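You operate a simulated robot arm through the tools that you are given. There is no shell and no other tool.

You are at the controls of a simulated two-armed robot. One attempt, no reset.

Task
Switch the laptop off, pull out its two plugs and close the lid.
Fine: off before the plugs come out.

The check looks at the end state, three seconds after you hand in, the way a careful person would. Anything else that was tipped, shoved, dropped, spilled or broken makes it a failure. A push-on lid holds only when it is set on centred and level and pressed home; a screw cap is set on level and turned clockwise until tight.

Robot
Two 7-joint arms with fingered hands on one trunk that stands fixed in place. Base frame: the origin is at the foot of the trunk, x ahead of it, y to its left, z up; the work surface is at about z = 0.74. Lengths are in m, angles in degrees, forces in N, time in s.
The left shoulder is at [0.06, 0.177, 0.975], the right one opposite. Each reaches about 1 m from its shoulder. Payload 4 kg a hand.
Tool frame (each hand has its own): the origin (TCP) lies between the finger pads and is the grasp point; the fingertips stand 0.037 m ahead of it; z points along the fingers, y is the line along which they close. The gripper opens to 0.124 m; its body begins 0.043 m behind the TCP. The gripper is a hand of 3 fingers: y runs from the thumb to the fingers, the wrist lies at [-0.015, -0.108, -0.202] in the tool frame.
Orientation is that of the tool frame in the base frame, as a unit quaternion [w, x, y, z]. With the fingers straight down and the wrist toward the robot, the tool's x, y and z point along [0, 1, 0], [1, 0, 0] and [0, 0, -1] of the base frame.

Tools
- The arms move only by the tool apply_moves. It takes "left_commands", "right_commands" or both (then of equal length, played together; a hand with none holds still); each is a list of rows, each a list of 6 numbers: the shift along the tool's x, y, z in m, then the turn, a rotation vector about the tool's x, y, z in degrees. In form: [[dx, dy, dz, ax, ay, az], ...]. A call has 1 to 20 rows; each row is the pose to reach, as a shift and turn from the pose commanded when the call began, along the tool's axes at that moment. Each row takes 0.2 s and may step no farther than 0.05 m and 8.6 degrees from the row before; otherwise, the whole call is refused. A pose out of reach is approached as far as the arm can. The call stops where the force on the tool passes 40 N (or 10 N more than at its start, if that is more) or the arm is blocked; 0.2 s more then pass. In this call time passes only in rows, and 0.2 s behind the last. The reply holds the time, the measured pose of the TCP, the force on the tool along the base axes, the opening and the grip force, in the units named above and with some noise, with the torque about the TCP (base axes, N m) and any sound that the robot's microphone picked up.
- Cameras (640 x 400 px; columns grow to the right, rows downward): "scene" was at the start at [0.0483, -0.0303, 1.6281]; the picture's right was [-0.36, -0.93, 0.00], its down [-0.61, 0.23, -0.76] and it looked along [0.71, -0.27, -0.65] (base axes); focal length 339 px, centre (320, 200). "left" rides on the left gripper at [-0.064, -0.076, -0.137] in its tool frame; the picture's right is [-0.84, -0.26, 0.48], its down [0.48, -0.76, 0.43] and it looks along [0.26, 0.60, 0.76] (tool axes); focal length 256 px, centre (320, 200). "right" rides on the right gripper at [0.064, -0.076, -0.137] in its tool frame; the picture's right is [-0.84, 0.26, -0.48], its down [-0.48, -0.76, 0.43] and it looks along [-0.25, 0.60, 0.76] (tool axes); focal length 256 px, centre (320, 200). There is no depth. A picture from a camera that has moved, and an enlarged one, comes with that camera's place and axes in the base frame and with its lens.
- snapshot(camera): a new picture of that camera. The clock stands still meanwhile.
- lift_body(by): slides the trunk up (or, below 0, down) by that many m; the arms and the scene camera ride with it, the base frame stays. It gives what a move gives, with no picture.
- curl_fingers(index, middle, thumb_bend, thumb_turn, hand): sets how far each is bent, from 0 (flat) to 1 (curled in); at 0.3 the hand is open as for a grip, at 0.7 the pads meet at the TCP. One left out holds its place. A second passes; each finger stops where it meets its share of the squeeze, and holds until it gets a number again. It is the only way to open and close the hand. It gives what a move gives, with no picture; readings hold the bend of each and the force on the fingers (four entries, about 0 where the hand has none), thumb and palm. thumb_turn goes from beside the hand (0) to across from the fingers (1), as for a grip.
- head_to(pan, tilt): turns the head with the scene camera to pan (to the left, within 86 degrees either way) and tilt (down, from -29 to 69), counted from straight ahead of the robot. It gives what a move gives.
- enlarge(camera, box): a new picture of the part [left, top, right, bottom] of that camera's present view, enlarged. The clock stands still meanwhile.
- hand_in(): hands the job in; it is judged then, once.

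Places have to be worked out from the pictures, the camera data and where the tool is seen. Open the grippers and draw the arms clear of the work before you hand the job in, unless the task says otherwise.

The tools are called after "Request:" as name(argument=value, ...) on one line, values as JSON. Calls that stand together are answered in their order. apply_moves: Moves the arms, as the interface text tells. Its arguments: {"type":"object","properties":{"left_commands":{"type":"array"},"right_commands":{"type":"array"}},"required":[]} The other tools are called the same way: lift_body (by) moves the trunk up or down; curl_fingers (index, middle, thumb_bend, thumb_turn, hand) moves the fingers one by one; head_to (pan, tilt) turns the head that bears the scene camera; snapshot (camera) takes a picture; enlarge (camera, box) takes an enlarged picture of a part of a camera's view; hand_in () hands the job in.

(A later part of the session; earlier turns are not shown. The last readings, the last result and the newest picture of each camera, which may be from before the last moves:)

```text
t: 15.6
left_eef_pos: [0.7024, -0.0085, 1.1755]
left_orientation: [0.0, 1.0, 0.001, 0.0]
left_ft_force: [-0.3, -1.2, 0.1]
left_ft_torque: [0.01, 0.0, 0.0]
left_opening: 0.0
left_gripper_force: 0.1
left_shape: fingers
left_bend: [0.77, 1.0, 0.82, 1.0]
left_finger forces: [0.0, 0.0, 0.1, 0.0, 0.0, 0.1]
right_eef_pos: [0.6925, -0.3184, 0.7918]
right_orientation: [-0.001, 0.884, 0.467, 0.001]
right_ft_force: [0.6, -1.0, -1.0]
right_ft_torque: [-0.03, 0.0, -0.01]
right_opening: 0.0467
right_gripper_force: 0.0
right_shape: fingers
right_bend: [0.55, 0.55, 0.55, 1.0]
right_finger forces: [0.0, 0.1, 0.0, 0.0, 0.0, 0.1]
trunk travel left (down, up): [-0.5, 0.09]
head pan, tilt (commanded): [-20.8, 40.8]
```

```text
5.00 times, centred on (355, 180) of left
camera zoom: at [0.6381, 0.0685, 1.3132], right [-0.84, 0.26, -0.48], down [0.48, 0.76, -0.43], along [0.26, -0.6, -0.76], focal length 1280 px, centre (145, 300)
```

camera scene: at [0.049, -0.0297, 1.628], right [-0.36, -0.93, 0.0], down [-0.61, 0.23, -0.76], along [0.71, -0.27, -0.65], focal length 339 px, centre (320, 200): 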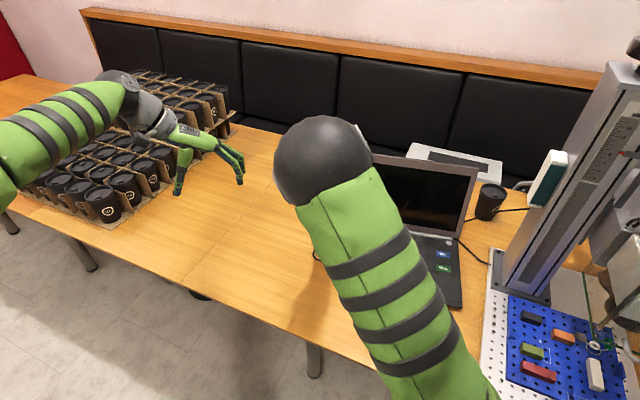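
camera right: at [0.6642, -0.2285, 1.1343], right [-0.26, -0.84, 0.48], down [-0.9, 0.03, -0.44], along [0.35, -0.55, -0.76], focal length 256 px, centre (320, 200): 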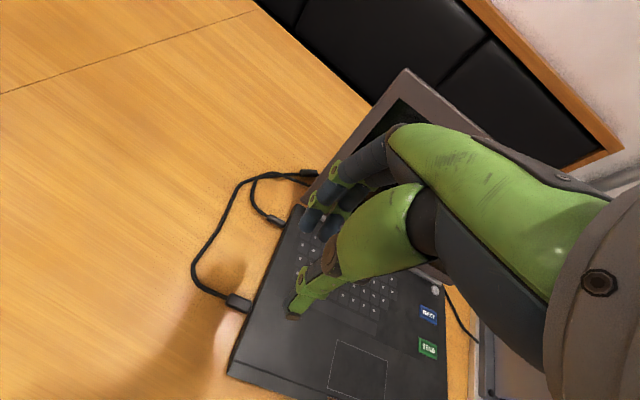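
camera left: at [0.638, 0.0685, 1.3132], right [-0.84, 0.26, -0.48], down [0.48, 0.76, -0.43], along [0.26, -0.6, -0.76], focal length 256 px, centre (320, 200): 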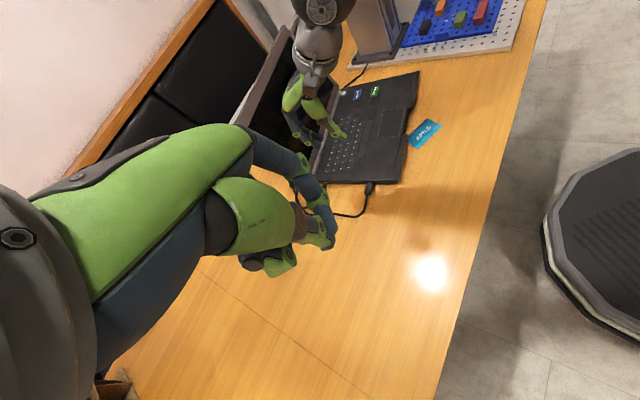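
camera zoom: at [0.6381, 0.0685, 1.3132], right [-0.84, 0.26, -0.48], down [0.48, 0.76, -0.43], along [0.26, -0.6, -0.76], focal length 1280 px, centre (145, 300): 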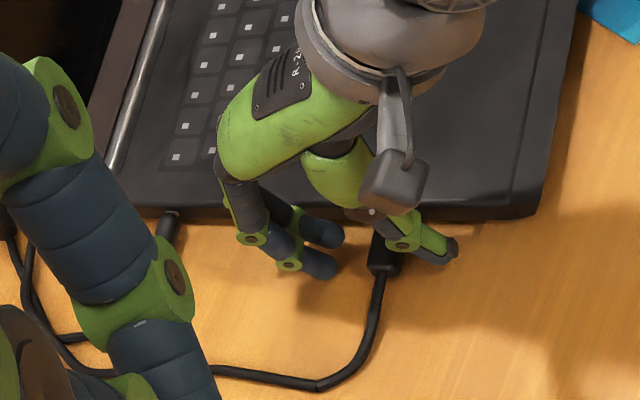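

The left camera shows the plug nicely between the thumb and the two fingers. I'll go down another 11 mm so the tips flank the plug near table level.

Request:
apply_moves(right_commands=[[0, 0, 0.005, 0, 0, 0], [0, 0, 0.009, 0, 0, 0], [0, 0, 0.011, 0, 0, 0]])

Request:
enlarge(camera="left", box=[310, 140, 400, 220])

Request:
enlarge(camera="right", box=[220, 140, 400, 300])

```text
t: 16.4
left_eef_pos: [0.7006, -0.0086, 1.1769]
left_orientation: [0.0, 1.0, 0.0, 0.0]
left_ft_force: [-0.3, 1.2, 0.8]
left_ft_torque: [-0.01, 0.02, -0.03]
left_opening: 0.0001
left_gripper_force: 0.1
left_shape: fingers
left_bend: [0.77, 1.0, 0.82, 1.0]
left_finger forces: [0.1, 0.0, 0.0, 0.0, 0.0, 0.0]
right_eef_pos: [0.6946, -0.3179, 0.7819]
right_orientation: [0.002, 0.885, 0.466, 0.001]
right_ft_force: [-0.1, -2.0, 11.3]
right_ft_torque: [-0.16, -0.26, -0.04]
right_opening: 0.0467
right_gripper_force: 5.9
right_shape: fingers
right_bend: [0.55, 0.55, 0.55, 1.0]
right_finger forces: [8.3, 2.4, 0.1, 0.1, 0.9, 0.0]
trunk travel left (down, up): [-0.5, 0.09]
head pan, tilt (commanded): [-20.8, 40.8]
```

```text
5.00 times, centred on (355, 180) of left
camera zoom: at [0.6373, 0.0686, 1.3139], right [-0.84, 0.26, -0.48], down [0.48, 0.76, -0.43], along [0.26, -0.6, -0.76], focal length 1280 px, centre (145, 300)
```

zoom: 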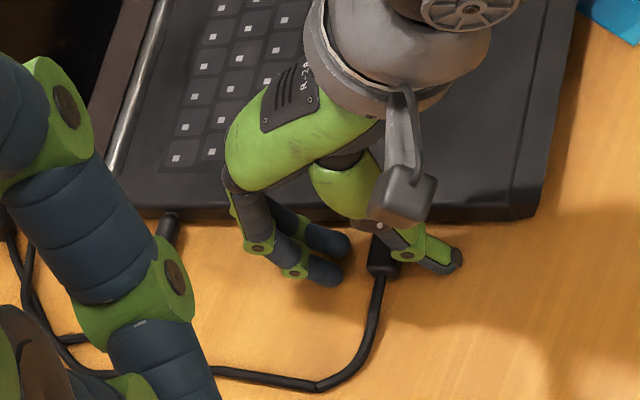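

```text
2.50 times, centred on (310, 220) of right
camera zoom: at [0.6658, -0.2242, 0.9179], right [-0.26, -0.84, 0.48], down [-0.9, 0.03, -0.44], along [0.35, -0.55, -0.76], focal length 640 px, centre (345, 150)
```

zoom: 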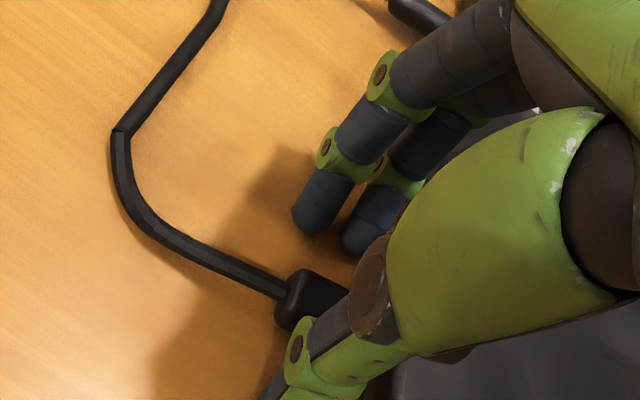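

Index and middle have touched the table (11 N up). I'll raise 3 mm, then close onto the plug.

Request:
apply_moves(right_commands=[[0, 0, -0.003, 0, 0, 0]])

Request:
curl_fingers(hand="right", index=0.62, middle=0.62, thumb_bend=0.62)

Request:
enlarge(camera="left", box=[310, 140, 400, 220])

Request:
enlarge(camera="right", box=[220, 140, 400, 300])

```text
t: 16.8
left_eef_pos: [0.7013, -0.0089, 1.1764]
left_orientation: [0.0, 1.0, 0.0, 0.0]
left_ft_force: [0.9, -0.3, -0.5]
left_ft_torque: [0.0, 0.0, 0.0]
left_opening: 0.0
left_gripper_force: 0.0
left_shape: fingers
left_bend: [0.77, 1.0, 0.82, 1.0]
left_finger forces: [0.0, 0.0, 0.0, 0.0, 0.0, 0.0]
right_eef_pos: [0.6929, -0.3183, 0.7829]
right_orientation: [0.001, 0.884, 0.467, 0.0]
right_ft_force: [0.4, -1.2, 4.2]
right_ft_torque: [-0.13, -0.1, -0.03]
right_opening: 0.0471
right_gripper_force: 1.1
right_shape: fingers
right_bend: [0.54, 0.55, 0.55, 1.0]
right_finger forces: [2.7, 0.7, 0.1, 0.0, 0.3, 0.0]
trunk travel left (down, up): [-0.5, 0.09]
head pan, tilt (commanded): [-20.8, 40.8]
```

```text
t: 17.8
left_eef_pos: [0.7008, -0.0078, 1.1749]
left_orientation: [0.0, 1.0, 0.0, 0.0]
left_ft_force: [1.1, 0.2, 0.8]
left_ft_torque: [0.01, -0.02, 0.01]
left_opening: 0.0
left_gripper_force: 0.1
left_shape: fingers
left_bend: [0.77, 1.0, 0.82, 1.0]
left_finger forces: [0.0, 0.0, 0.0, 0.0, 0.0, 0.1]
right_eef_pos: [0.6926, -0.3194, 0.7821]
right_orientation: [0.0, 0.884, 0.467, 0.001]
right_ft_force: [-0.8, 0.9, -1.4]
right_ft_torque: [0.01, 0.04, 0.0]
right_opening: 0.0262
right_gripper_force: 0.7
right_shape: fingers
right_bend: [0.62, 0.62, 0.62, 1.0]
right_finger forces: [0.1, 0.1, 0.0, 0.1, 0.8, 0.0]
trunk travel left (down, up): [-0.5, 0.09]
head pan, tilt (commanded): [-20.8, 40.8]
```

```text
5.00 times, centred on (355, 180) of left
camera zoom: at [0.638, 0.0686, 1.3132], right [-0.84, 0.26, -0.48], down [0.48, 0.76, -0.43], along [0.26, -0.6, -0.76], focal length 1280 px, centre (145, 300)
```

zoom: 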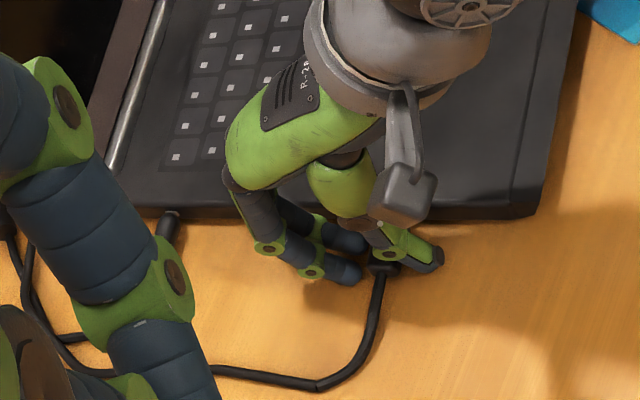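

```text
2.50 times, centred on (310, 220) of right
camera zoom: at [0.6658, -0.2235, 0.9187], right [-0.26, -0.84, 0.48], down [-0.9, 0.03, -0.44], along [0.35, -0.55, -0.76], focal length 640 px, centre (345, 150)
```

zoom: 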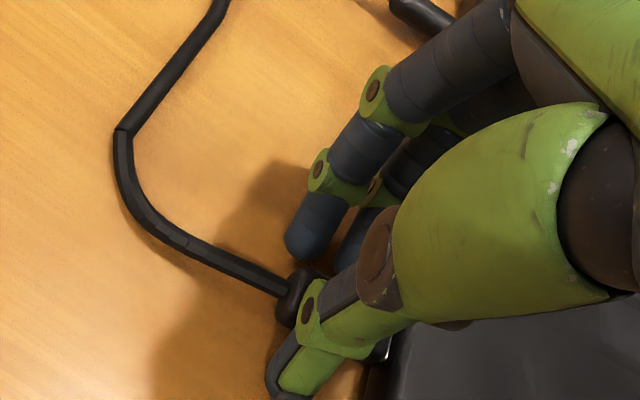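

The thumb has just met the plug. I'll close the fingers further to squeeze it.

Request:
curl_fingers(hand="right", index=0.75, middle=0.75, thumb_bend=0.68)

Request:
enlarge(camera="left", box=[310, 140, 400, 220])

Request:
enlarge(camera="right", box=[220, 140, 400, 300])

```text
t: 18.8
left_eef_pos: [0.702, -0.0081, 1.1754]
left_orientation: [-0.001, 1.0, 0.0, -0.001]
left_ft_force: [-0.6, -0.3, 0.4]
left_ft_torque: [0.02, -0.03, 0.03]
left_opening: 0.0
left_gripper_force: 0.1
left_shape: fingers
left_bend: [0.77, 1.0, 0.82, 1.0]
left_finger forces: [0.0, 0.0, 0.0, 0.1, 0.0, 0.0]
right_eef_pos: [0.693, -0.3185, 0.7824]
right_orientation: [0.0, 0.885, 0.466, 0.001]
right_ft_force: [2.0, -2.2, 1.2]
right_ft_torque: [0.04, -0.01, 0.03]
right_opening: 0.0181
right_gripper_force: 17.6
right_shape: fingers
right_bend: [0.72, 0.72, 0.64, 1.0]
right_finger forces: [9.8, 8.8, 0.0, 0.0, 17.0, 0.0]
trunk travel left (down, up): [-0.5, 0.09]
head pan, tilt (commanded): [-20.8, 40.8]
```

```text
5.00 times, centred on (355, 180) of left
camera zoom: at [0.6386, 0.0682, 1.3129], right [-0.84, 0.26, -0.48], down [0.48, 0.76, -0.43], along [0.25, -0.6, -0.76], focal length 1280 px, centre (145, 300)
```

zoom: 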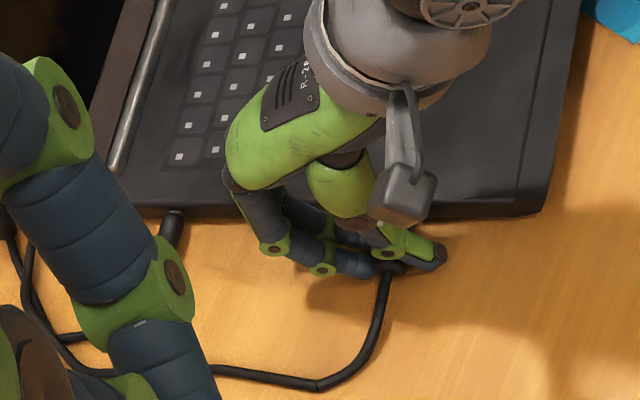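

```text
2.50 times, centred on (310, 220) of right
camera zoom: at [0.6662, -0.2238, 0.9183], right [-0.26, -0.84, 0.48], down [-0.9, 0.03, -0.44], along [0.35, -0.55, -0.76], focal length 640 px, centre (345, 150)
```

zoom: 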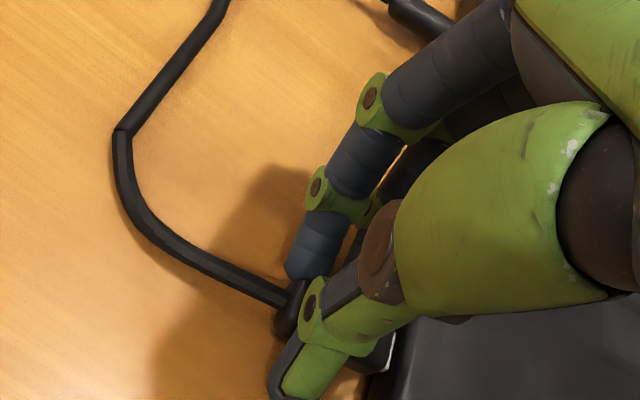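

Gripped firmly: 17 N, index and middle both bearing. Now I pull straight out along the plug's axis (tool +x).

Request:
apply_moves(right_commands=[[0.004, 0, 0, 0, 0, 0], [0.008, 0, 0, 0, 0, 0], [0.012, 0, 0, 0, 0, 0], [0.016, 0, 0, 0, 0, 0], [0.02, 0, 0, 0, 0, 0]])

Request:
enlarge(camera="left", box=[310, 140, 400, 220])

Request:
enlarge(camera="right", box=[220, 140, 400, 300])

```text
t: 20.0
left_eef_pos: [0.7016, -0.0079, 1.1754]
left_orientation: [0.0, 1.0, 0.0, -0.001]
left_ft_force: [-0.9, 0.6, 0.3]
left_ft_torque: [0.0, 0.02, -0.03]
left_opening: 0.0001
left_gripper_force: 0.1
left_shape: fingers
left_bend: [0.77, 1.0, 0.82, 1.0]
left_finger forces: [0.0, 0.1, 0.1, 0.1, 0.0, 0.0]
right_eef_pos: [0.7044, -0.3029, 0.7815]
right_orientation: [-0.001, 0.885, 0.466, 0.001]
right_ft_force: [1.8, -2.5, -0.8]
right_ft_torque: [0.0, 0.04, 0.0]
right_opening: 0.0183
right_gripper_force: 17.9
right_shape: fingers
right_bend: [0.72, 0.72, 0.63, 1.0]
right_finger forces: [9.7, 8.5, 0.0, 0.0, 17.6, 0.1]
trunk travel left (down, up): [-0.5, 0.09]
head pan, tilt (commanded): [-20.8, 40.8]
```

```text
5.00 times, centred on (355, 180) of left
camera zoom: at [0.6386, 0.0684, 1.3129], right [-0.84, 0.26, -0.48], down [0.48, 0.76, -0.43], along [0.25, -0.6, -0.76], focal length 1280 px, centre (145, 300)
```

zoom: 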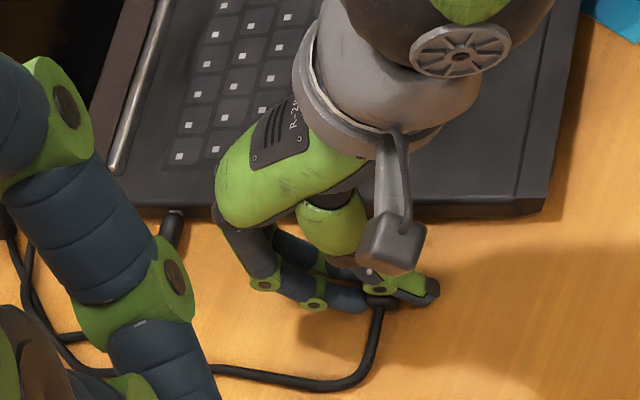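

```text
2.50 times, centred on (310, 220) of right
camera zoom: at [0.6776, -0.2071, 0.9183], right [-0.26, -0.84, 0.48], down [-0.9, 0.03, -0.44], along [0.35, -0.55, -0.76], focal length 640 px, centre (345, 150)
```

zoom: 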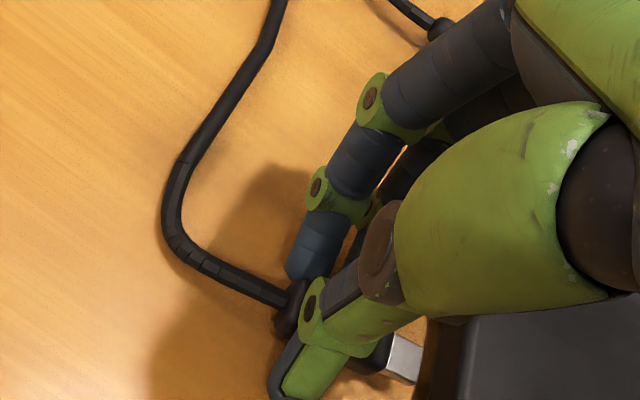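

The plug's metal end now shows clear of the socket and the laptop hasn't moved. I'll pull another 3.5 cm along the same line.

Request:
apply_moves(right_commands=[[0.007, 0, 0, 0, 0, 0], [0.014, 0, 0, 0, 0, 0], [0.021, 0, 0, 0, 0, 0], [0.028, 0, 0, 0, 0, 0], [0.035, 0, 0, 0, 0, 0]])

Request:
enlarge(camera="left", box=[310, 140, 400, 220])

Request:
enlarge(camera="right", box=[180, 110, 420, 320])

```text
t: 21.2
left_eef_pos: [0.7033, -0.0087, 1.1758]
left_orientation: [0.0, 1.0, 0.0, 0.0]
left_ft_force: [-0.4, 0.4, -0.3]
left_ft_torque: [0.0, -0.01, -0.01]
left_opening: 0.0001
left_gripper_force: 0.0
left_shape: fingers
left_bend: [0.77, 1.0, 0.82, 1.0]
left_finger forces: [0.1, 0.1, 0.1, 0.0, 0.0, 0.0]
right_eef_pos: [0.724, -0.2728, 0.7822]
right_orientation: [-0.001, 0.885, 0.466, 0.0]
right_ft_force: [-2.5, -7.2, -0.5]
right_ft_torque: [-0.16, 0.08, -0.02]
right_opening: 0.0182
right_gripper_force: 17.7
right_shape: fingers
right_bend: [0.73, 0.72, 0.63, 1.0]
right_finger forces: [10.5, 8.2, 0.1, 0.1, 17.3, 0.0]
trunk travel left (down, up): [-0.5, 0.09]
head pan, tilt (commanded): [-20.8, 40.8]
```

```text
5.00 times, centred on (355, 180) of left
camera zoom: at [0.6383, 0.0678, 1.3132], right [-0.84, 0.26, -0.48], down [0.48, 0.76, -0.43], along [0.25, -0.6, -0.76], focal length 1280 px, centre (145, 300)
```

zoom: 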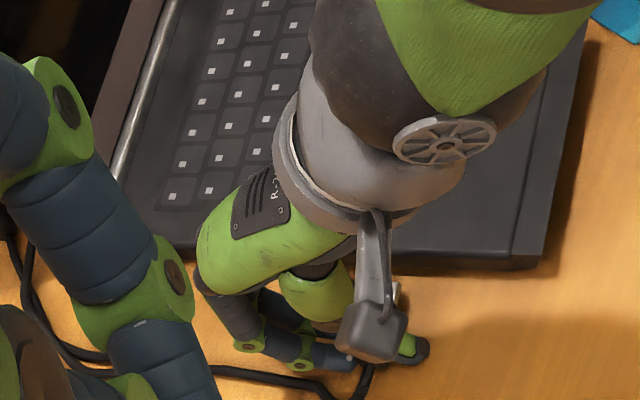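

```text
1.90 times, centred on (300, 215) of right
camera zoom: at [0.6968, -0.1789, 0.9193], right [-0.26, -0.84, 0.48], down [-0.9, 0.03, -0.43], along [0.35, -0.55, -0.76], focal length 488 px, centre (358, 171)
```

zoom: 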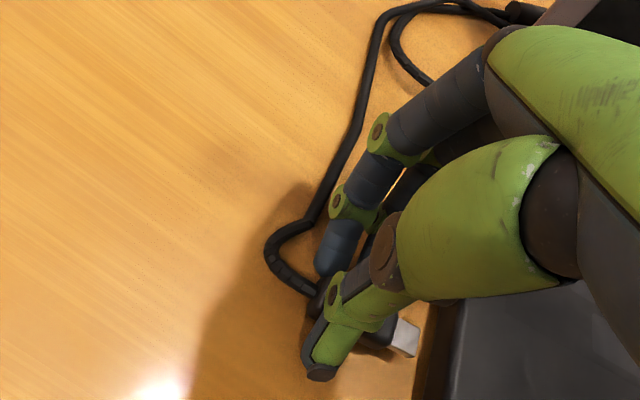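

The laptop corner has moved about 28 mm with the last pull (7 N along the pull axis), so something is still tying the plug to it. I'll look closely at the interface before doing anything else.

Request:
enlarge(camera="right", box=[290, 230, 400, 320])

Request:
enlarge(camera="left", box=[340, 170, 400, 220])

Request:
snapshot(camera="scene")

Request:
snapshot(camera="left")

```text
4.44 times, centred on (345, 275) of right
camera zoom: at [0.6968, -0.1789, 0.9193], right [-0.26, -0.84, 0.48], down [-0.9, 0.03, -0.43], along [0.35, -0.55, -0.76], focal length 1138 px, centre (209, -133)
```

zoom: 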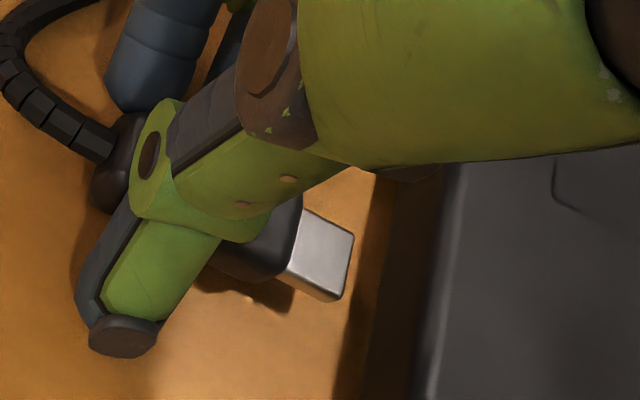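

```text
8.00 times, centred on (370, 195) of left
camera zoom: at [0.6383, 0.0678, 1.3132], right [-0.84, 0.26, -0.48], down [0.48, 0.76, -0.43], along [0.25, -0.6, -0.76], focal length 2048 px, centre (-80, 240)
```

zoom: 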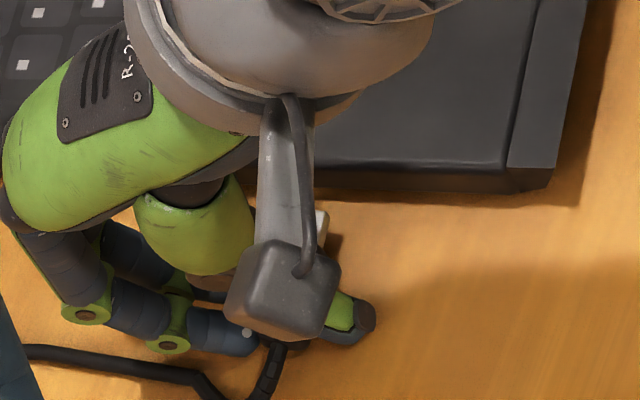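

```text
taken
camera scene: at [0.0487, -0.0311, 1.6281], right [-0.36, -0.93, 0.0], down [-0.61, 0.23, -0.76], along [0.71, -0.27, -0.65], focal length 339 px, centre (320, 200)
```

scene: 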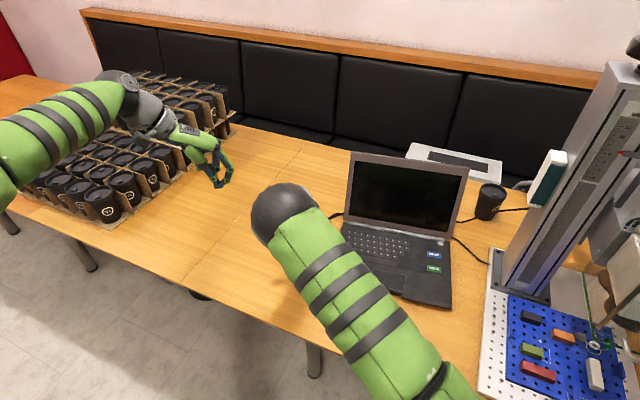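

```text
taken
camera left: at [0.6383, 0.0678, 1.3132], right [-0.84, 0.26, -0.48], down [0.48, 0.76, -0.43], along [0.25, -0.6, -0.76], focal length 256 px, centre (320, 200)
```

left: 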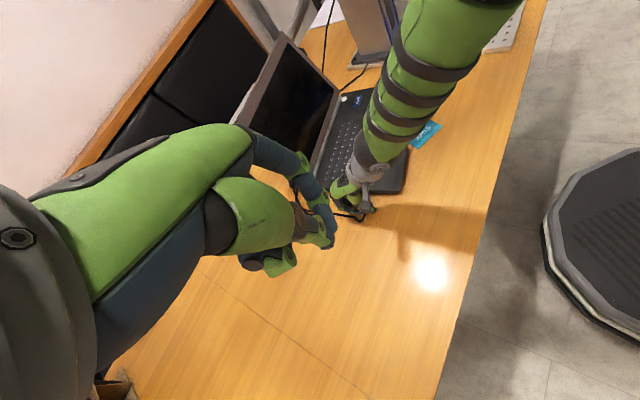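

The metal end is actually about 12 mm clear of the laptop's side now, so the plug is out; the drag came from elsewhere, likely the cable going taut. I'll look at the cable path.

Request:
snapshot(camera="right")

Request:
enlarge(camera="scene", box=[310, 140, 510, 320])

Request:
enlarge(camera="left", box=[280, 40, 440, 220])

```text
taken
camera right: at [0.6968, -0.1789, 0.9193], right [-0.26, -0.84, 0.48], down [-0.9, 0.03, -0.43], along [0.35, -0.55, -0.76], focal length 256 px, centre (320, 200)
```

right: 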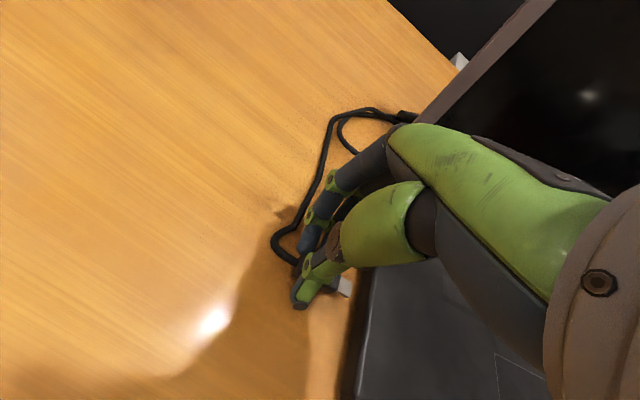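

```text
2.22 times, centred on (410, 230) of scene
camera zoom: at [0.0487, -0.0311, 1.6281], right [-0.36, -0.93, 0.0], down [-0.61, 0.23, -0.76], along [0.71, -0.27, -0.65], focal length 753 px, centre (120, 133)
```

zoom: 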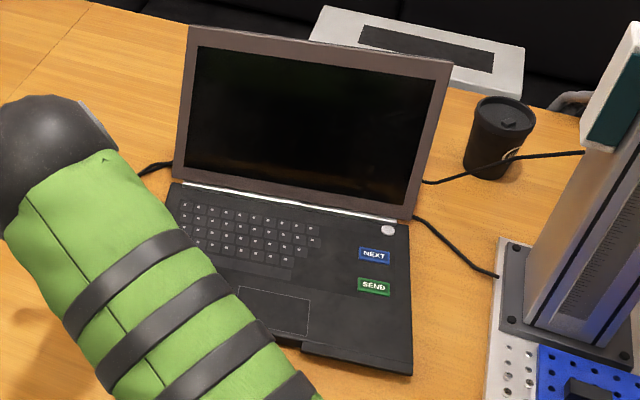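

```text
2.22 times, centred on (360, 130) of left
camera zoom: at [0.6383, 0.0678, 1.3132], right [-0.84, 0.26, -0.48], down [0.48, 0.76, -0.43], along [0.25, -0.6, -0.76], focal length 569 px, centre (231, 356)
```

zoom: 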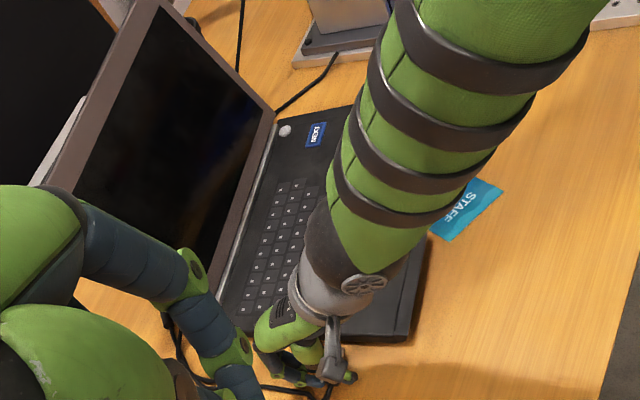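

Both cables run behind the laptop to the fixture on the right, so pulling further drags the laptop. I'll instead carry the freed plug backwards along the laptop's side (+u, slightly lifted), which gives the cable slack and gets the plug out of line with its socket.

Request:
apply_moves(right_commands=[[0, 0.0, -0.004, 0, 0, 0], [0, 0.01, -0.004, 0, 0, 0], [0, 0.02, -0.004, 0, 0, 0], [0, 0.03, -0.004, 0, 0, 0]])

Request:
enlarge(camera="left", box=[280, 40, 440, 220])

Request:
enlarge(camera="right", box=[220, 80, 420, 320])

```text
t: 22.2
left_eef_pos: [0.7046, -0.0086, 1.176]
left_orientation: [0.0, 1.0, -0.001, 0.0]
left_ft_force: [0.8, -0.1, -0.6]
left_ft_torque: [0.02, -0.01, 0.01]
left_opening: 0.0
left_gripper_force: 0.0
left_shape: fingers
left_bend: [0.77, 1.0, 0.82, 1.0]
left_finger forces: [0.1, 0.1, 0.1, 0.1, 0.1, 0.0]
right_eef_pos: [0.7497, -0.2901, 0.7852]
right_orientation: [0.0, 0.885, 0.466, -0.001]
right_ft_force: [-0.3, -0.8, 1.1]
right_ft_torque: [0.0, 0.03, -0.02]
right_opening: 0.0181
right_gripper_force: 16.7
right_shape: fingers
right_bend: [0.73, 0.72, 0.63, 1.0]
right_finger forces: [9.8, 6.9, 0.1, 0.1, 15.6, 0.1]
trunk travel left (down, up): [-0.5, 0.09]
head pan, tilt (commanded): [-20.8, 40.8]
```

```text
2.22 times, centred on (360, 130) of left
camera zoom: at [0.6389, 0.0679, 1.3127], right [-0.84, 0.26, -0.48], down [0.48, 0.76, -0.44], along [0.25, -0.6, -0.76], focal length 569 px, centre (231, 356)
```

zoom: 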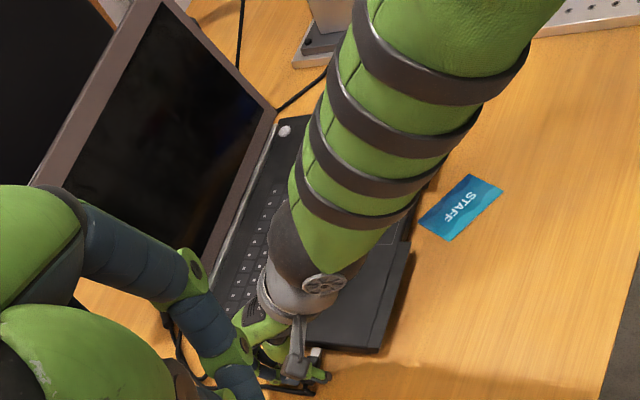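

```text
1.67 times, centred on (320, 200) of right
camera zoom: at [0.722, -0.1954, 0.9221], right [-0.26, -0.84, 0.48], down [-0.9, 0.03, -0.43], along [0.35, -0.55, -0.76], focal length 427 px, centre (320, 200)
```

zoom: 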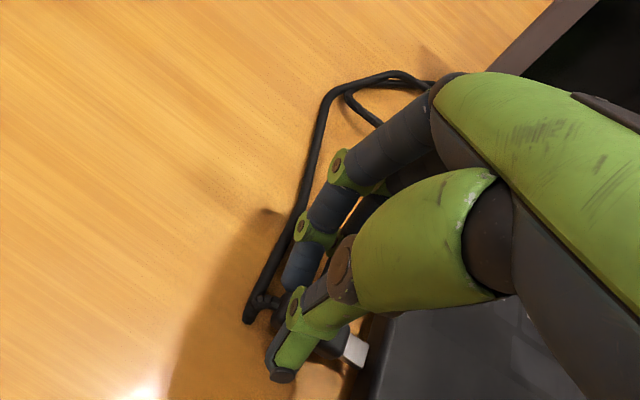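

The force is nearly zero but the laptop looks to have shifted again with the hand. I need a careful look at what couples them before moving on.

Request:
enlarge(camera="right", box=[270, 220, 390, 320])

Request:
enlarge(camera="scene", box=[310, 140, 510, 320])

Request:
snapshot(camera="scene")

Request:
enlarge(camera="left", box=[320, 130, 420, 230])

```text
4.00 times, centred on (330, 270) of right
camera zoom: at [0.722, -0.1954, 0.9221], right [-0.26, -0.84, 0.48], down [-0.9, 0.03, -0.43], along [0.35, -0.55, -0.76], focal length 1024 px, centre (280, -80)
```

zoom: 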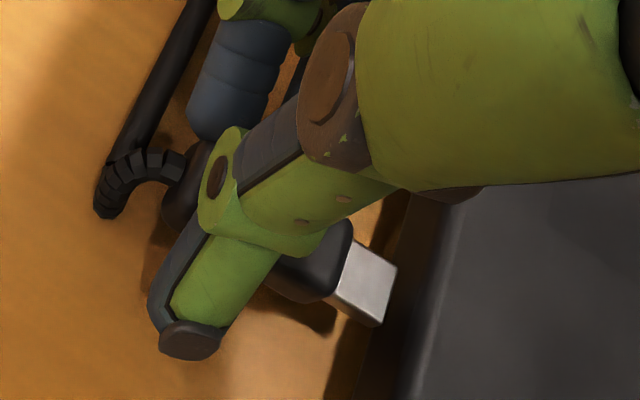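

```text
2.22 times, centred on (410, 230) of scene
camera zoom: at [0.0495, -0.0307, 1.628], right [-0.36, -0.93, 0.0], down [-0.61, 0.23, -0.76], along [0.71, -0.27, -0.65], focal length 753 px, centre (120, 133)
```

zoom: 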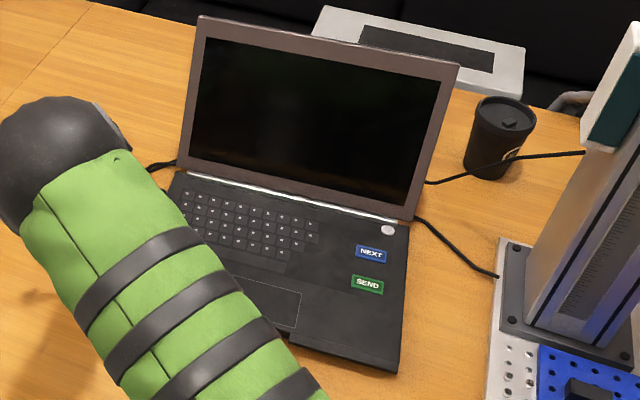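

```text
taken
camera scene: at [0.0495, -0.0307, 1.628], right [-0.36, -0.93, 0.0], down [-0.61, 0.23, -0.76], along [0.71, -0.27, -0.65], focal length 339 px, centre (320, 200)
```

scene: 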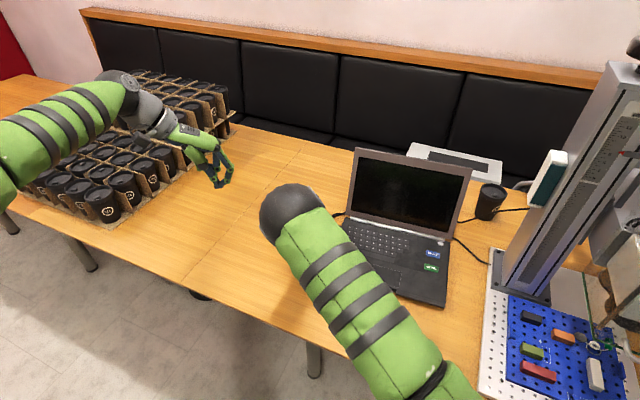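

```text
4.00 times, centred on (370, 180) of left
camera zoom: at [0.6389, 0.0679, 1.3127], right [-0.84, 0.26, -0.48], down [0.48, 0.76, -0.44], along [0.25, -0.6, -0.76], focal length 1024 px, centre (120, 280)
```

zoom: 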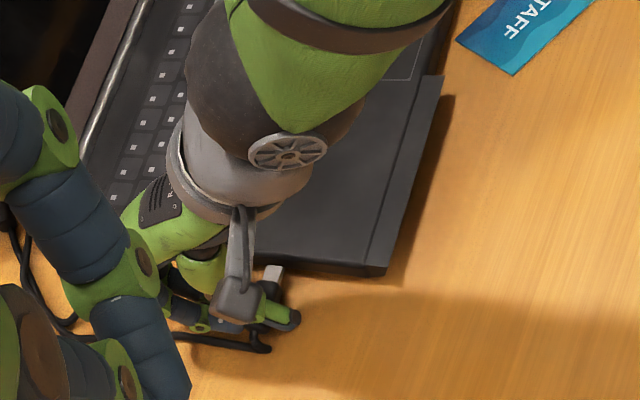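

The freed plug's metal end stays within about a centimetre of its socket as if tethered, so I'll test the coupling: lift the held plug 2 cm straight up and watch the force and the laptop.

Request:
apply_moves(right_commands=[[0, 0, -0.007, 0, 0, 0], [0, 0, -0.014, 0, 0, 0], [0, 0, -0.02, 0, 0, 0]])

Request:
enlarge(camera="left", box=[320, 130, 420, 230])

Request:
enlarge(camera="right", box=[220, 80, 420, 320])

```text
t: 23.0
left_eef_pos: [0.7031, -0.008, 1.1757]
left_orientation: [0.0, 1.0, 0.001, 0.0]
left_ft_force: [-0.2, 0.5, 0.0]
left_ft_torque: [0.02, 0.01, -0.03]
left_opening: 0.0
left_gripper_force: 0.1
left_shape: fingers
left_bend: [0.77, 1.0, 0.82, 1.0]
left_finger forces: [0.0, 0.0, 0.0, 0.1, 0.1, 0.0]
right_eef_pos: [0.748, -0.2902, 0.8048]
right_orientation: [0.0, 0.885, 0.466, 0.001]
right_ft_force: [0.1, 1.5, -8.9]
right_ft_torque: [0.06, 0.01, -0.03]
right_opening: 0.0178
right_gripper_force: 15.5
right_shape: fingers
right_bend: [0.73, 0.72, 0.63, 1.0]
right_finger forces: [9.8, 6.7, 0.1, 0.0, 15.4, 0.0]
trunk travel left (down, up): [-0.5, 0.09]
head pan, tilt (commanded): [-20.8, 40.8]
```

```text
4.00 times, centred on (370, 180) of left
camera zoom: at [0.6386, 0.0683, 1.3129], right [-0.84, 0.26, -0.48], down [0.48, 0.76, -0.43], along [0.25, -0.6, -0.76], focal length 1024 px, centre (120, 280)
```

zoom: 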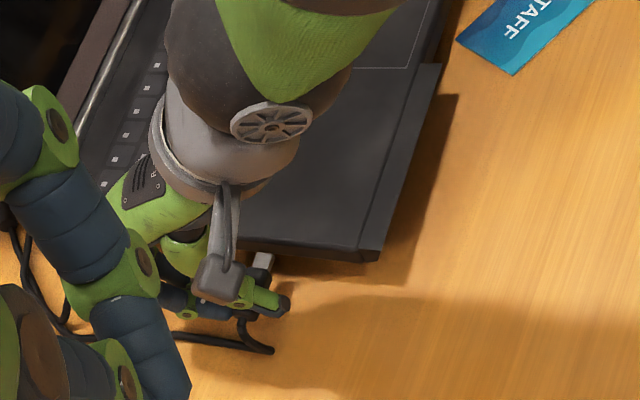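

```text
1.67 times, centred on (320, 200) of right
camera zoom: at [0.7214, -0.1953, 0.9426], right [-0.26, -0.84, 0.48], down [-0.9, 0.03, -0.44], along [0.35, -0.55, -0.76], focal length 427 px, centre (320, 200)
```

zoom: 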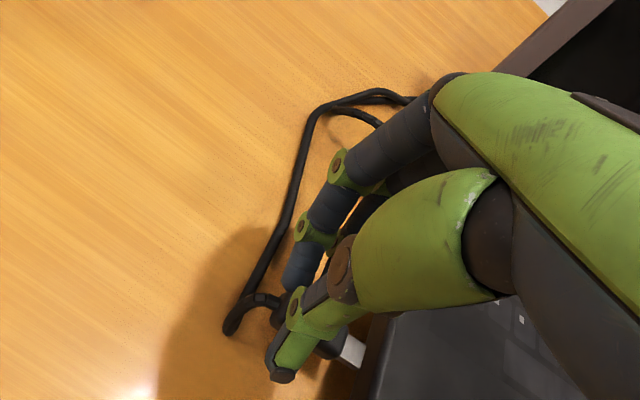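

Lifting raised the laptop's left side (8.9 N down on the hand), so the plug is still mechanically joined to the laptop, though drawn ~2 cm out. I'll set it gently back down and look again.

Request:
apply_moves(right_commands=[[0, 0, 0.008, 0, 0, 0], [0, 0, 0.016, 0, 0, 0], [0, 0, 0.021, 0, 0, 0], [0, 0, 0.024, 0, 0, 0]])

Request:
enlarge(camera="left", box=[320, 130, 420, 230])

Request:
enlarge(camera="right", box=[300, 230, 400, 310])

Request:
enlarge(camera="scene", box=[310, 140, 510, 320])

```text
t: 24.0
left_eef_pos: [0.7017, -0.007, 1.1759]
left_orientation: [0.0, 1.0, 0.0, -0.001]
left_ft_force: [0.0, -0.2, 0.3]
left_ft_torque: [-0.05, 0.03, 0.02]
left_opening: 0.0
left_gripper_force: 0.0
left_shape: fingers
left_bend: [0.77, 1.0, 0.82, 1.0]
left_finger forces: [0.0, 0.1, 0.0, 0.0, 0.1, 0.1]
right_eef_pos: [0.749, -0.2917, 0.7828]
right_orientation: [-0.001, 0.885, 0.466, 0.0]
right_ft_force: [-0.5, 0.4, -0.4]
right_ft_torque: [0.03, 0.07, -0.04]
right_opening: 0.0183
right_gripper_force: 18.3
right_shape: fingers
right_bend: [0.73, 0.73, 0.63, 1.0]
right_finger forces: [9.5, 8.2, 0.1, 0.0, 19.6, 0.0]
trunk travel left (down, up): [-0.5, 0.09]
head pan, tilt (commanded): [-20.8, 40.8]
```

```text
4.00 times, centred on (370, 180) of left
camera zoom: at [0.6381, 0.0685, 1.3134], right [-0.84, 0.26, -0.48], down [0.48, 0.76, -0.43], along [0.25, -0.6, -0.76], focal length 1024 px, centre (120, 280)
```

zoom: 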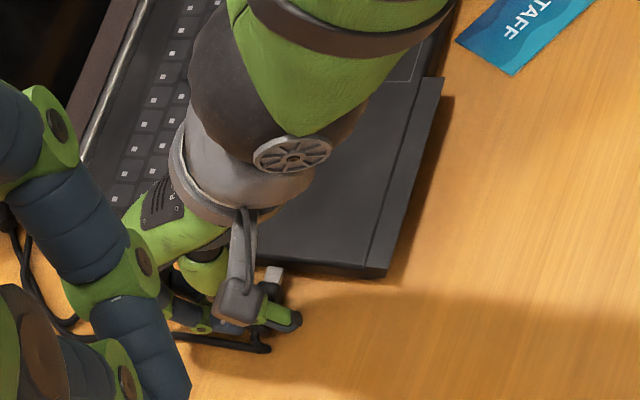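

```text
5.00 times, centred on (350, 270) of right
camera zoom: at [0.7217, -0.1959, 0.9196], right [-0.26, -0.84, 0.48], down [-0.9, 0.03, -0.44], along [0.35, -0.55, -0.76], focal length 1280 px, centre (170, -150)
```

zoom: 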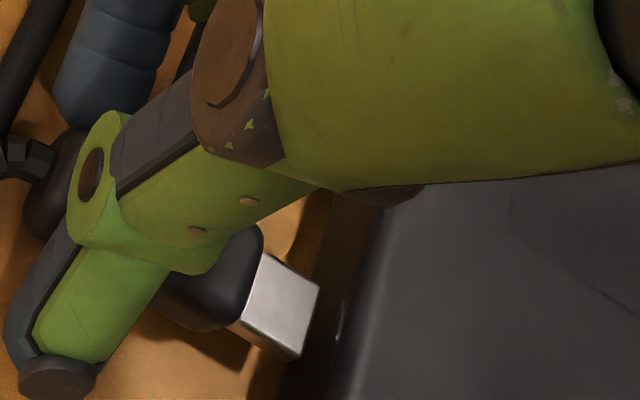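

```text
2.22 times, centred on (410, 230) of scene
camera zoom: at [0.0485, -0.0302, 1.6282], right [-0.36, -0.93, 0.0], down [-0.61, 0.23, -0.76], along [0.71, -0.27, -0.65], focal length 753 px, centre (120, 133)
```

zoom: 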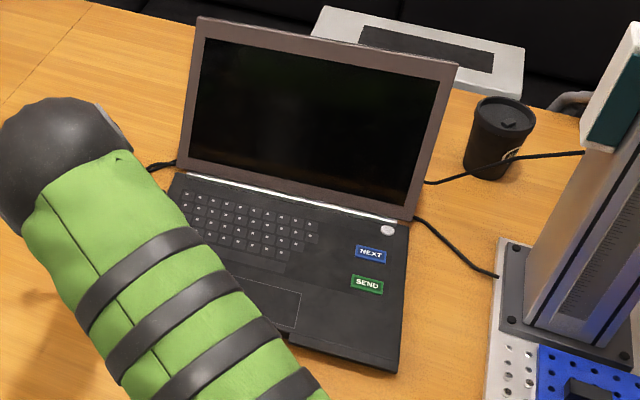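

The plug's metal end stands visibly clear of its socket, and it behaves like a guided plug at the end of its travel. I'll open the fingers and lift away to see whether it stays out.

Request:
curl_fingers(hand="right", index=0.55, middle=0.55, thumb_bend=0.55)

Request:
apply_moves(right_commands=[[0, 0, -0.02, 0, 0, 0], [0, 0, -0.05, 0, 0, 0], [0, 0, -0.09, 0, 0, 0], [0, 0, -0.13, 0, 0, 0]])

Request:
snapshot(camera="right")

Request:
enlarge(camera="left", box=[300, 110, 420, 230])

```text
t: 25.0
left_eef_pos: [0.702, -0.009, 1.1767]
left_orientation: [-0.001, 1.0, 0.0, 0.0]
left_ft_force: [-0.2, -0.2, 0.4]
left_ft_torque: [-0.04, -0.02, 0.01]
left_opening: 0.0001
left_gripper_force: 0.0
left_shape: fingers
left_bend: [0.77, 1.0, 0.82, 1.0]
left_finger forces: [0.0, 0.0, 0.0, 0.1, 0.0, 0.0]
right_eef_pos: [0.7474, -0.2901, 0.7818]
right_orientation: [0.0, 0.885, 0.466, 0.001]
right_ft_force: [1.0, 0.1, -0.4]
right_ft_torque: [0.0, -0.01, -0.03]
right_opening: 0.0464
right_gripper_force: 0.0
right_shape: fingers
right_bend: [0.55, 0.55, 0.55, 1.0]
right_finger forces: [0.0, 0.1, 0.0, 0.0, 0.3, 0.0]
trunk travel left (down, up): [-0.5, 0.09]
head pan, tilt (commanded): [-20.8, 40.8]
```

```text
t: 26.0
left_eef_pos: [0.7, -0.0078, 1.1756]
left_orientation: [0.001, 1.0, 0.0, 0.0]
left_ft_force: [0.0, -0.1, 1.0]
left_ft_torque: [-0.02, -0.03, 0.01]
left_opening: 0.0
left_gripper_force: 0.0
left_shape: fingers
left_bend: [0.77, 1.0, 0.82, 1.0]
left_finger forces: [0.1, 0.0, 0.0, 0.0, 0.1, 0.0]
right_eef_pos: [0.7479, -0.2893, 0.9117]
right_orientation: [0.0, 0.885, 0.466, 0.0]
right_ft_force: [0.0, 1.3, -0.2]
right_ft_torque: [-0.01, 0.02, 0.01]
right_opening: 0.0462
right_gripper_force: 0.1
right_shape: fingers
right_bend: [0.55, 0.55, 0.55, 1.0]
right_finger forces: [0.1, 0.0, 0.0, 0.0, 0.0, 0.0]
trunk travel left (down, up): [-0.5, 0.09]
head pan, tilt (commanded): [-20.8, 40.8]
```

```text
taken
camera right: at [0.7206, -0.1947, 1.049], right [-0.26, -0.84, 0.48], down [-0.9, 0.03, -0.44], along [0.35, -0.55, -0.76], focal length 256 px, centre (320, 200)
```

right: 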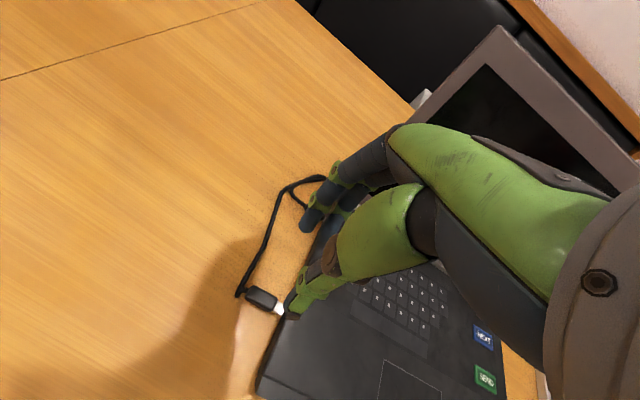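

```text
3.33 times, centred on (360, 170) of left
camera zoom: at [0.6375, 0.0686, 1.3134], right [-0.84, 0.26, -0.48], down [0.48, 0.76, -0.43], along [0.26, -0.6, -0.76], focal length 853 px, centre (187, 300)
```

zoom: 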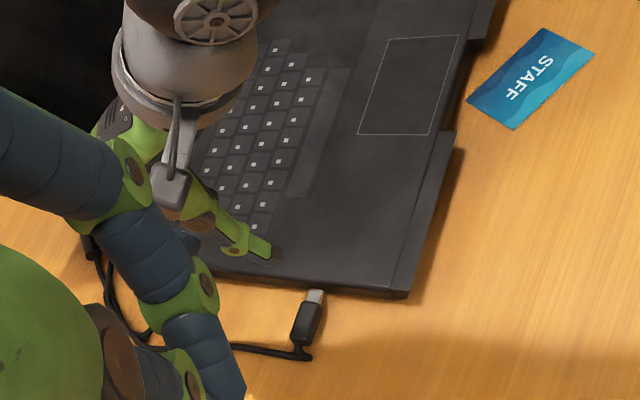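

The plug stays drawn out. I'll move the right arm up and aside so the scene camera can see the plugs clearly.

Request:
apply_moves(right_commands=[[-0.02, -0.02, -0.04, 0, 0, 0], [-0.05, -0.04, -0.07, 0, 0, 0], [-0.09, -0.06, -0.09, 0, 0, 0], [-0.13, -0.08, -0.11, 0, 0, 0], [-0.17, -0.1, -0.12, 0, 0, 0], [-0.21, -0.12, -0.13, 0, 0, 0], [-0.25, -0.14, -0.14, 0, 0, 0], [-0.29, -0.15, -0.15, 0, 0, 0]])

Request:
snapshot(camera="scene")

Request:
enlarge(camera="scene", box=[300, 190, 400, 290])

Request:
enlarge(camera="left", box=[300, 110, 420, 230])

```text
t: 27.8
left_eef_pos: [0.7009, -0.01, 1.1756]
left_orientation: [0.0, 1.0, 0.0, 0.0]
left_ft_force: [-0.2, 0.0, -0.2]
left_ft_torque: [0.03, 0.04, -0.02]
left_opening: 0.0
left_gripper_force: 0.0
left_shape: fingers
left_bend: [0.77, 1.0, 0.82, 1.0]
left_finger forces: [0.0, 0.0, 0.0, 0.1, 0.1, 0.1]
right_eef_pos: [0.4611, -0.4486, 1.0632]
right_orientation: [0.0, 0.885, 0.466, 0.001]
right_ft_force: [0.4, -0.2, 0.9]
right_ft_torque: [0.01, 0.03, 0.01]
right_opening: 0.0462
right_gripper_force: 0.0
right_shape: fingers
right_bend: [0.55, 0.55, 0.55, 1.0]
right_finger forces: [0.0, 0.0, 0.0, 0.1, 0.0, 0.1]
trunk travel left (down, up): [-0.5, 0.09]
head pan, tilt (commanded): [-20.8, 40.8]
```

```text
taken
camera scene: at [0.0475, -0.0309, 1.6281], right [-0.36, -0.93, 0.0], down [-0.61, 0.23, -0.76], along [0.71, -0.27, -0.65], focal length 339 px, centre (320, 200)
```

scene: 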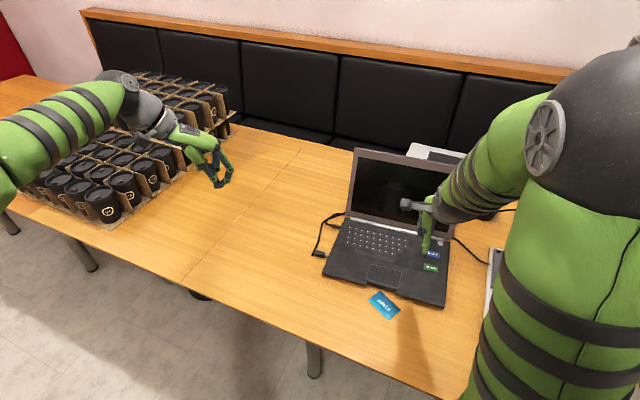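

```text
4.00 times, centred on (350, 240) of scene
camera zoom: at [0.0475, -0.0309, 1.6281], right [-0.36, -0.93, 0.0], down [-0.61, 0.23, -0.76], along [0.71, -0.27, -0.65], focal length 1355 px, centre (200, 40)
```

zoom: 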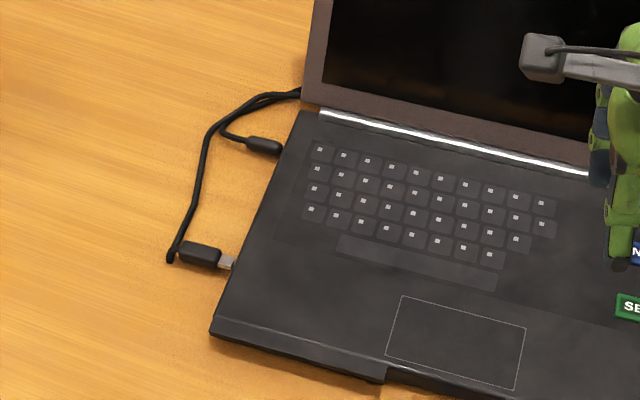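

```text
3.33 times, centred on (360, 170) of left
camera zoom: at [0.6372, 0.068, 1.3137], right [-0.84, 0.26, -0.48], down [0.48, 0.76, -0.43], along [0.26, -0.6, -0.76], focal length 853 px, centre (187, 300)
```

zoom: 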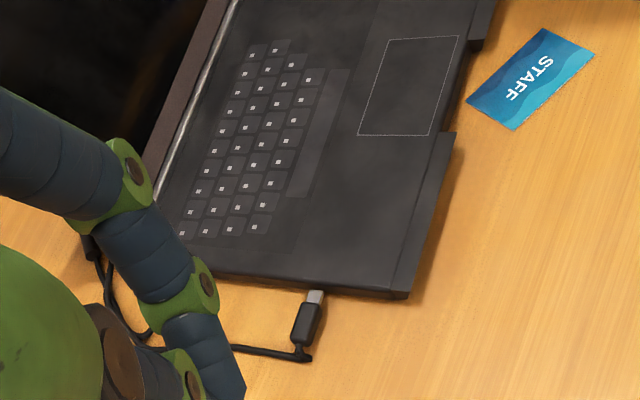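

Let me look at the plug at greater enlargement to judge if it's wholly out.

Request:
enlarge(camera="scene", box=[335, 240, 375, 270])

Request:
enlarge(camera="left", box=[375, 180, 415, 215])

Request:
enlarge(camera="scene", box=[350, 215, 380, 240])

```text
13.33 times, centred on (355, 255) of scene
camera zoom: at [0.0475, -0.0309, 1.6281], right [-0.36, -0.93, 0.0], down [-0.61, 0.23, -0.76], along [0.71, -0.27, -0.65], focal length 4516 px, centre (-147, -533)
```

zoom: 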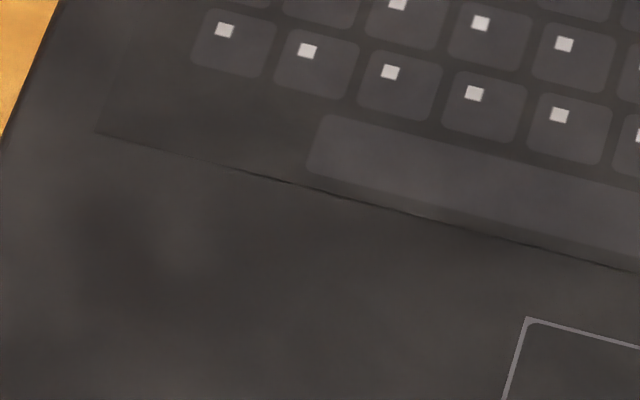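

```text
11.43 times, centred on (395, 198) of left
camera zoom: at [0.6372, 0.068, 1.3137], right [-0.84, 0.26, -0.48], down [0.48, 0.76, -0.43], along [0.26, -0.6, -0.76], focal length 2926 px, centre (-537, 229)
```

zoom: 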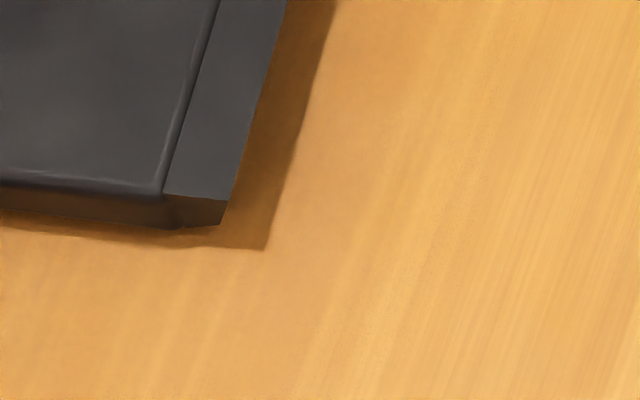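

```text
16.00 times, centred on (365, 228) of scene
camera zoom: at [0.0475, -0.0309, 1.6281], right [-0.36, -0.93, 0.0], down [-0.61, 0.23, -0.76], along [0.71, -0.27, -0.65], focal length 5419 px, centre (-400, -240)
```

zoom: 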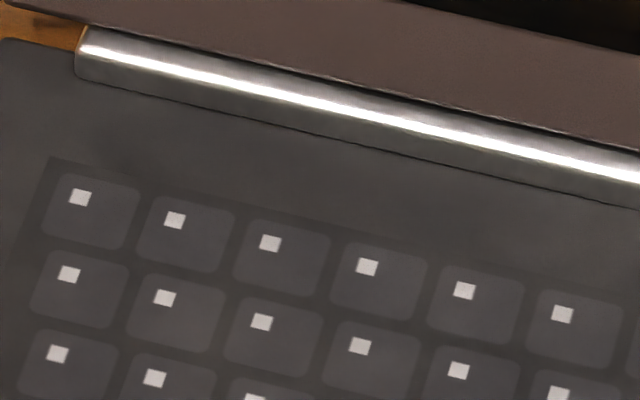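

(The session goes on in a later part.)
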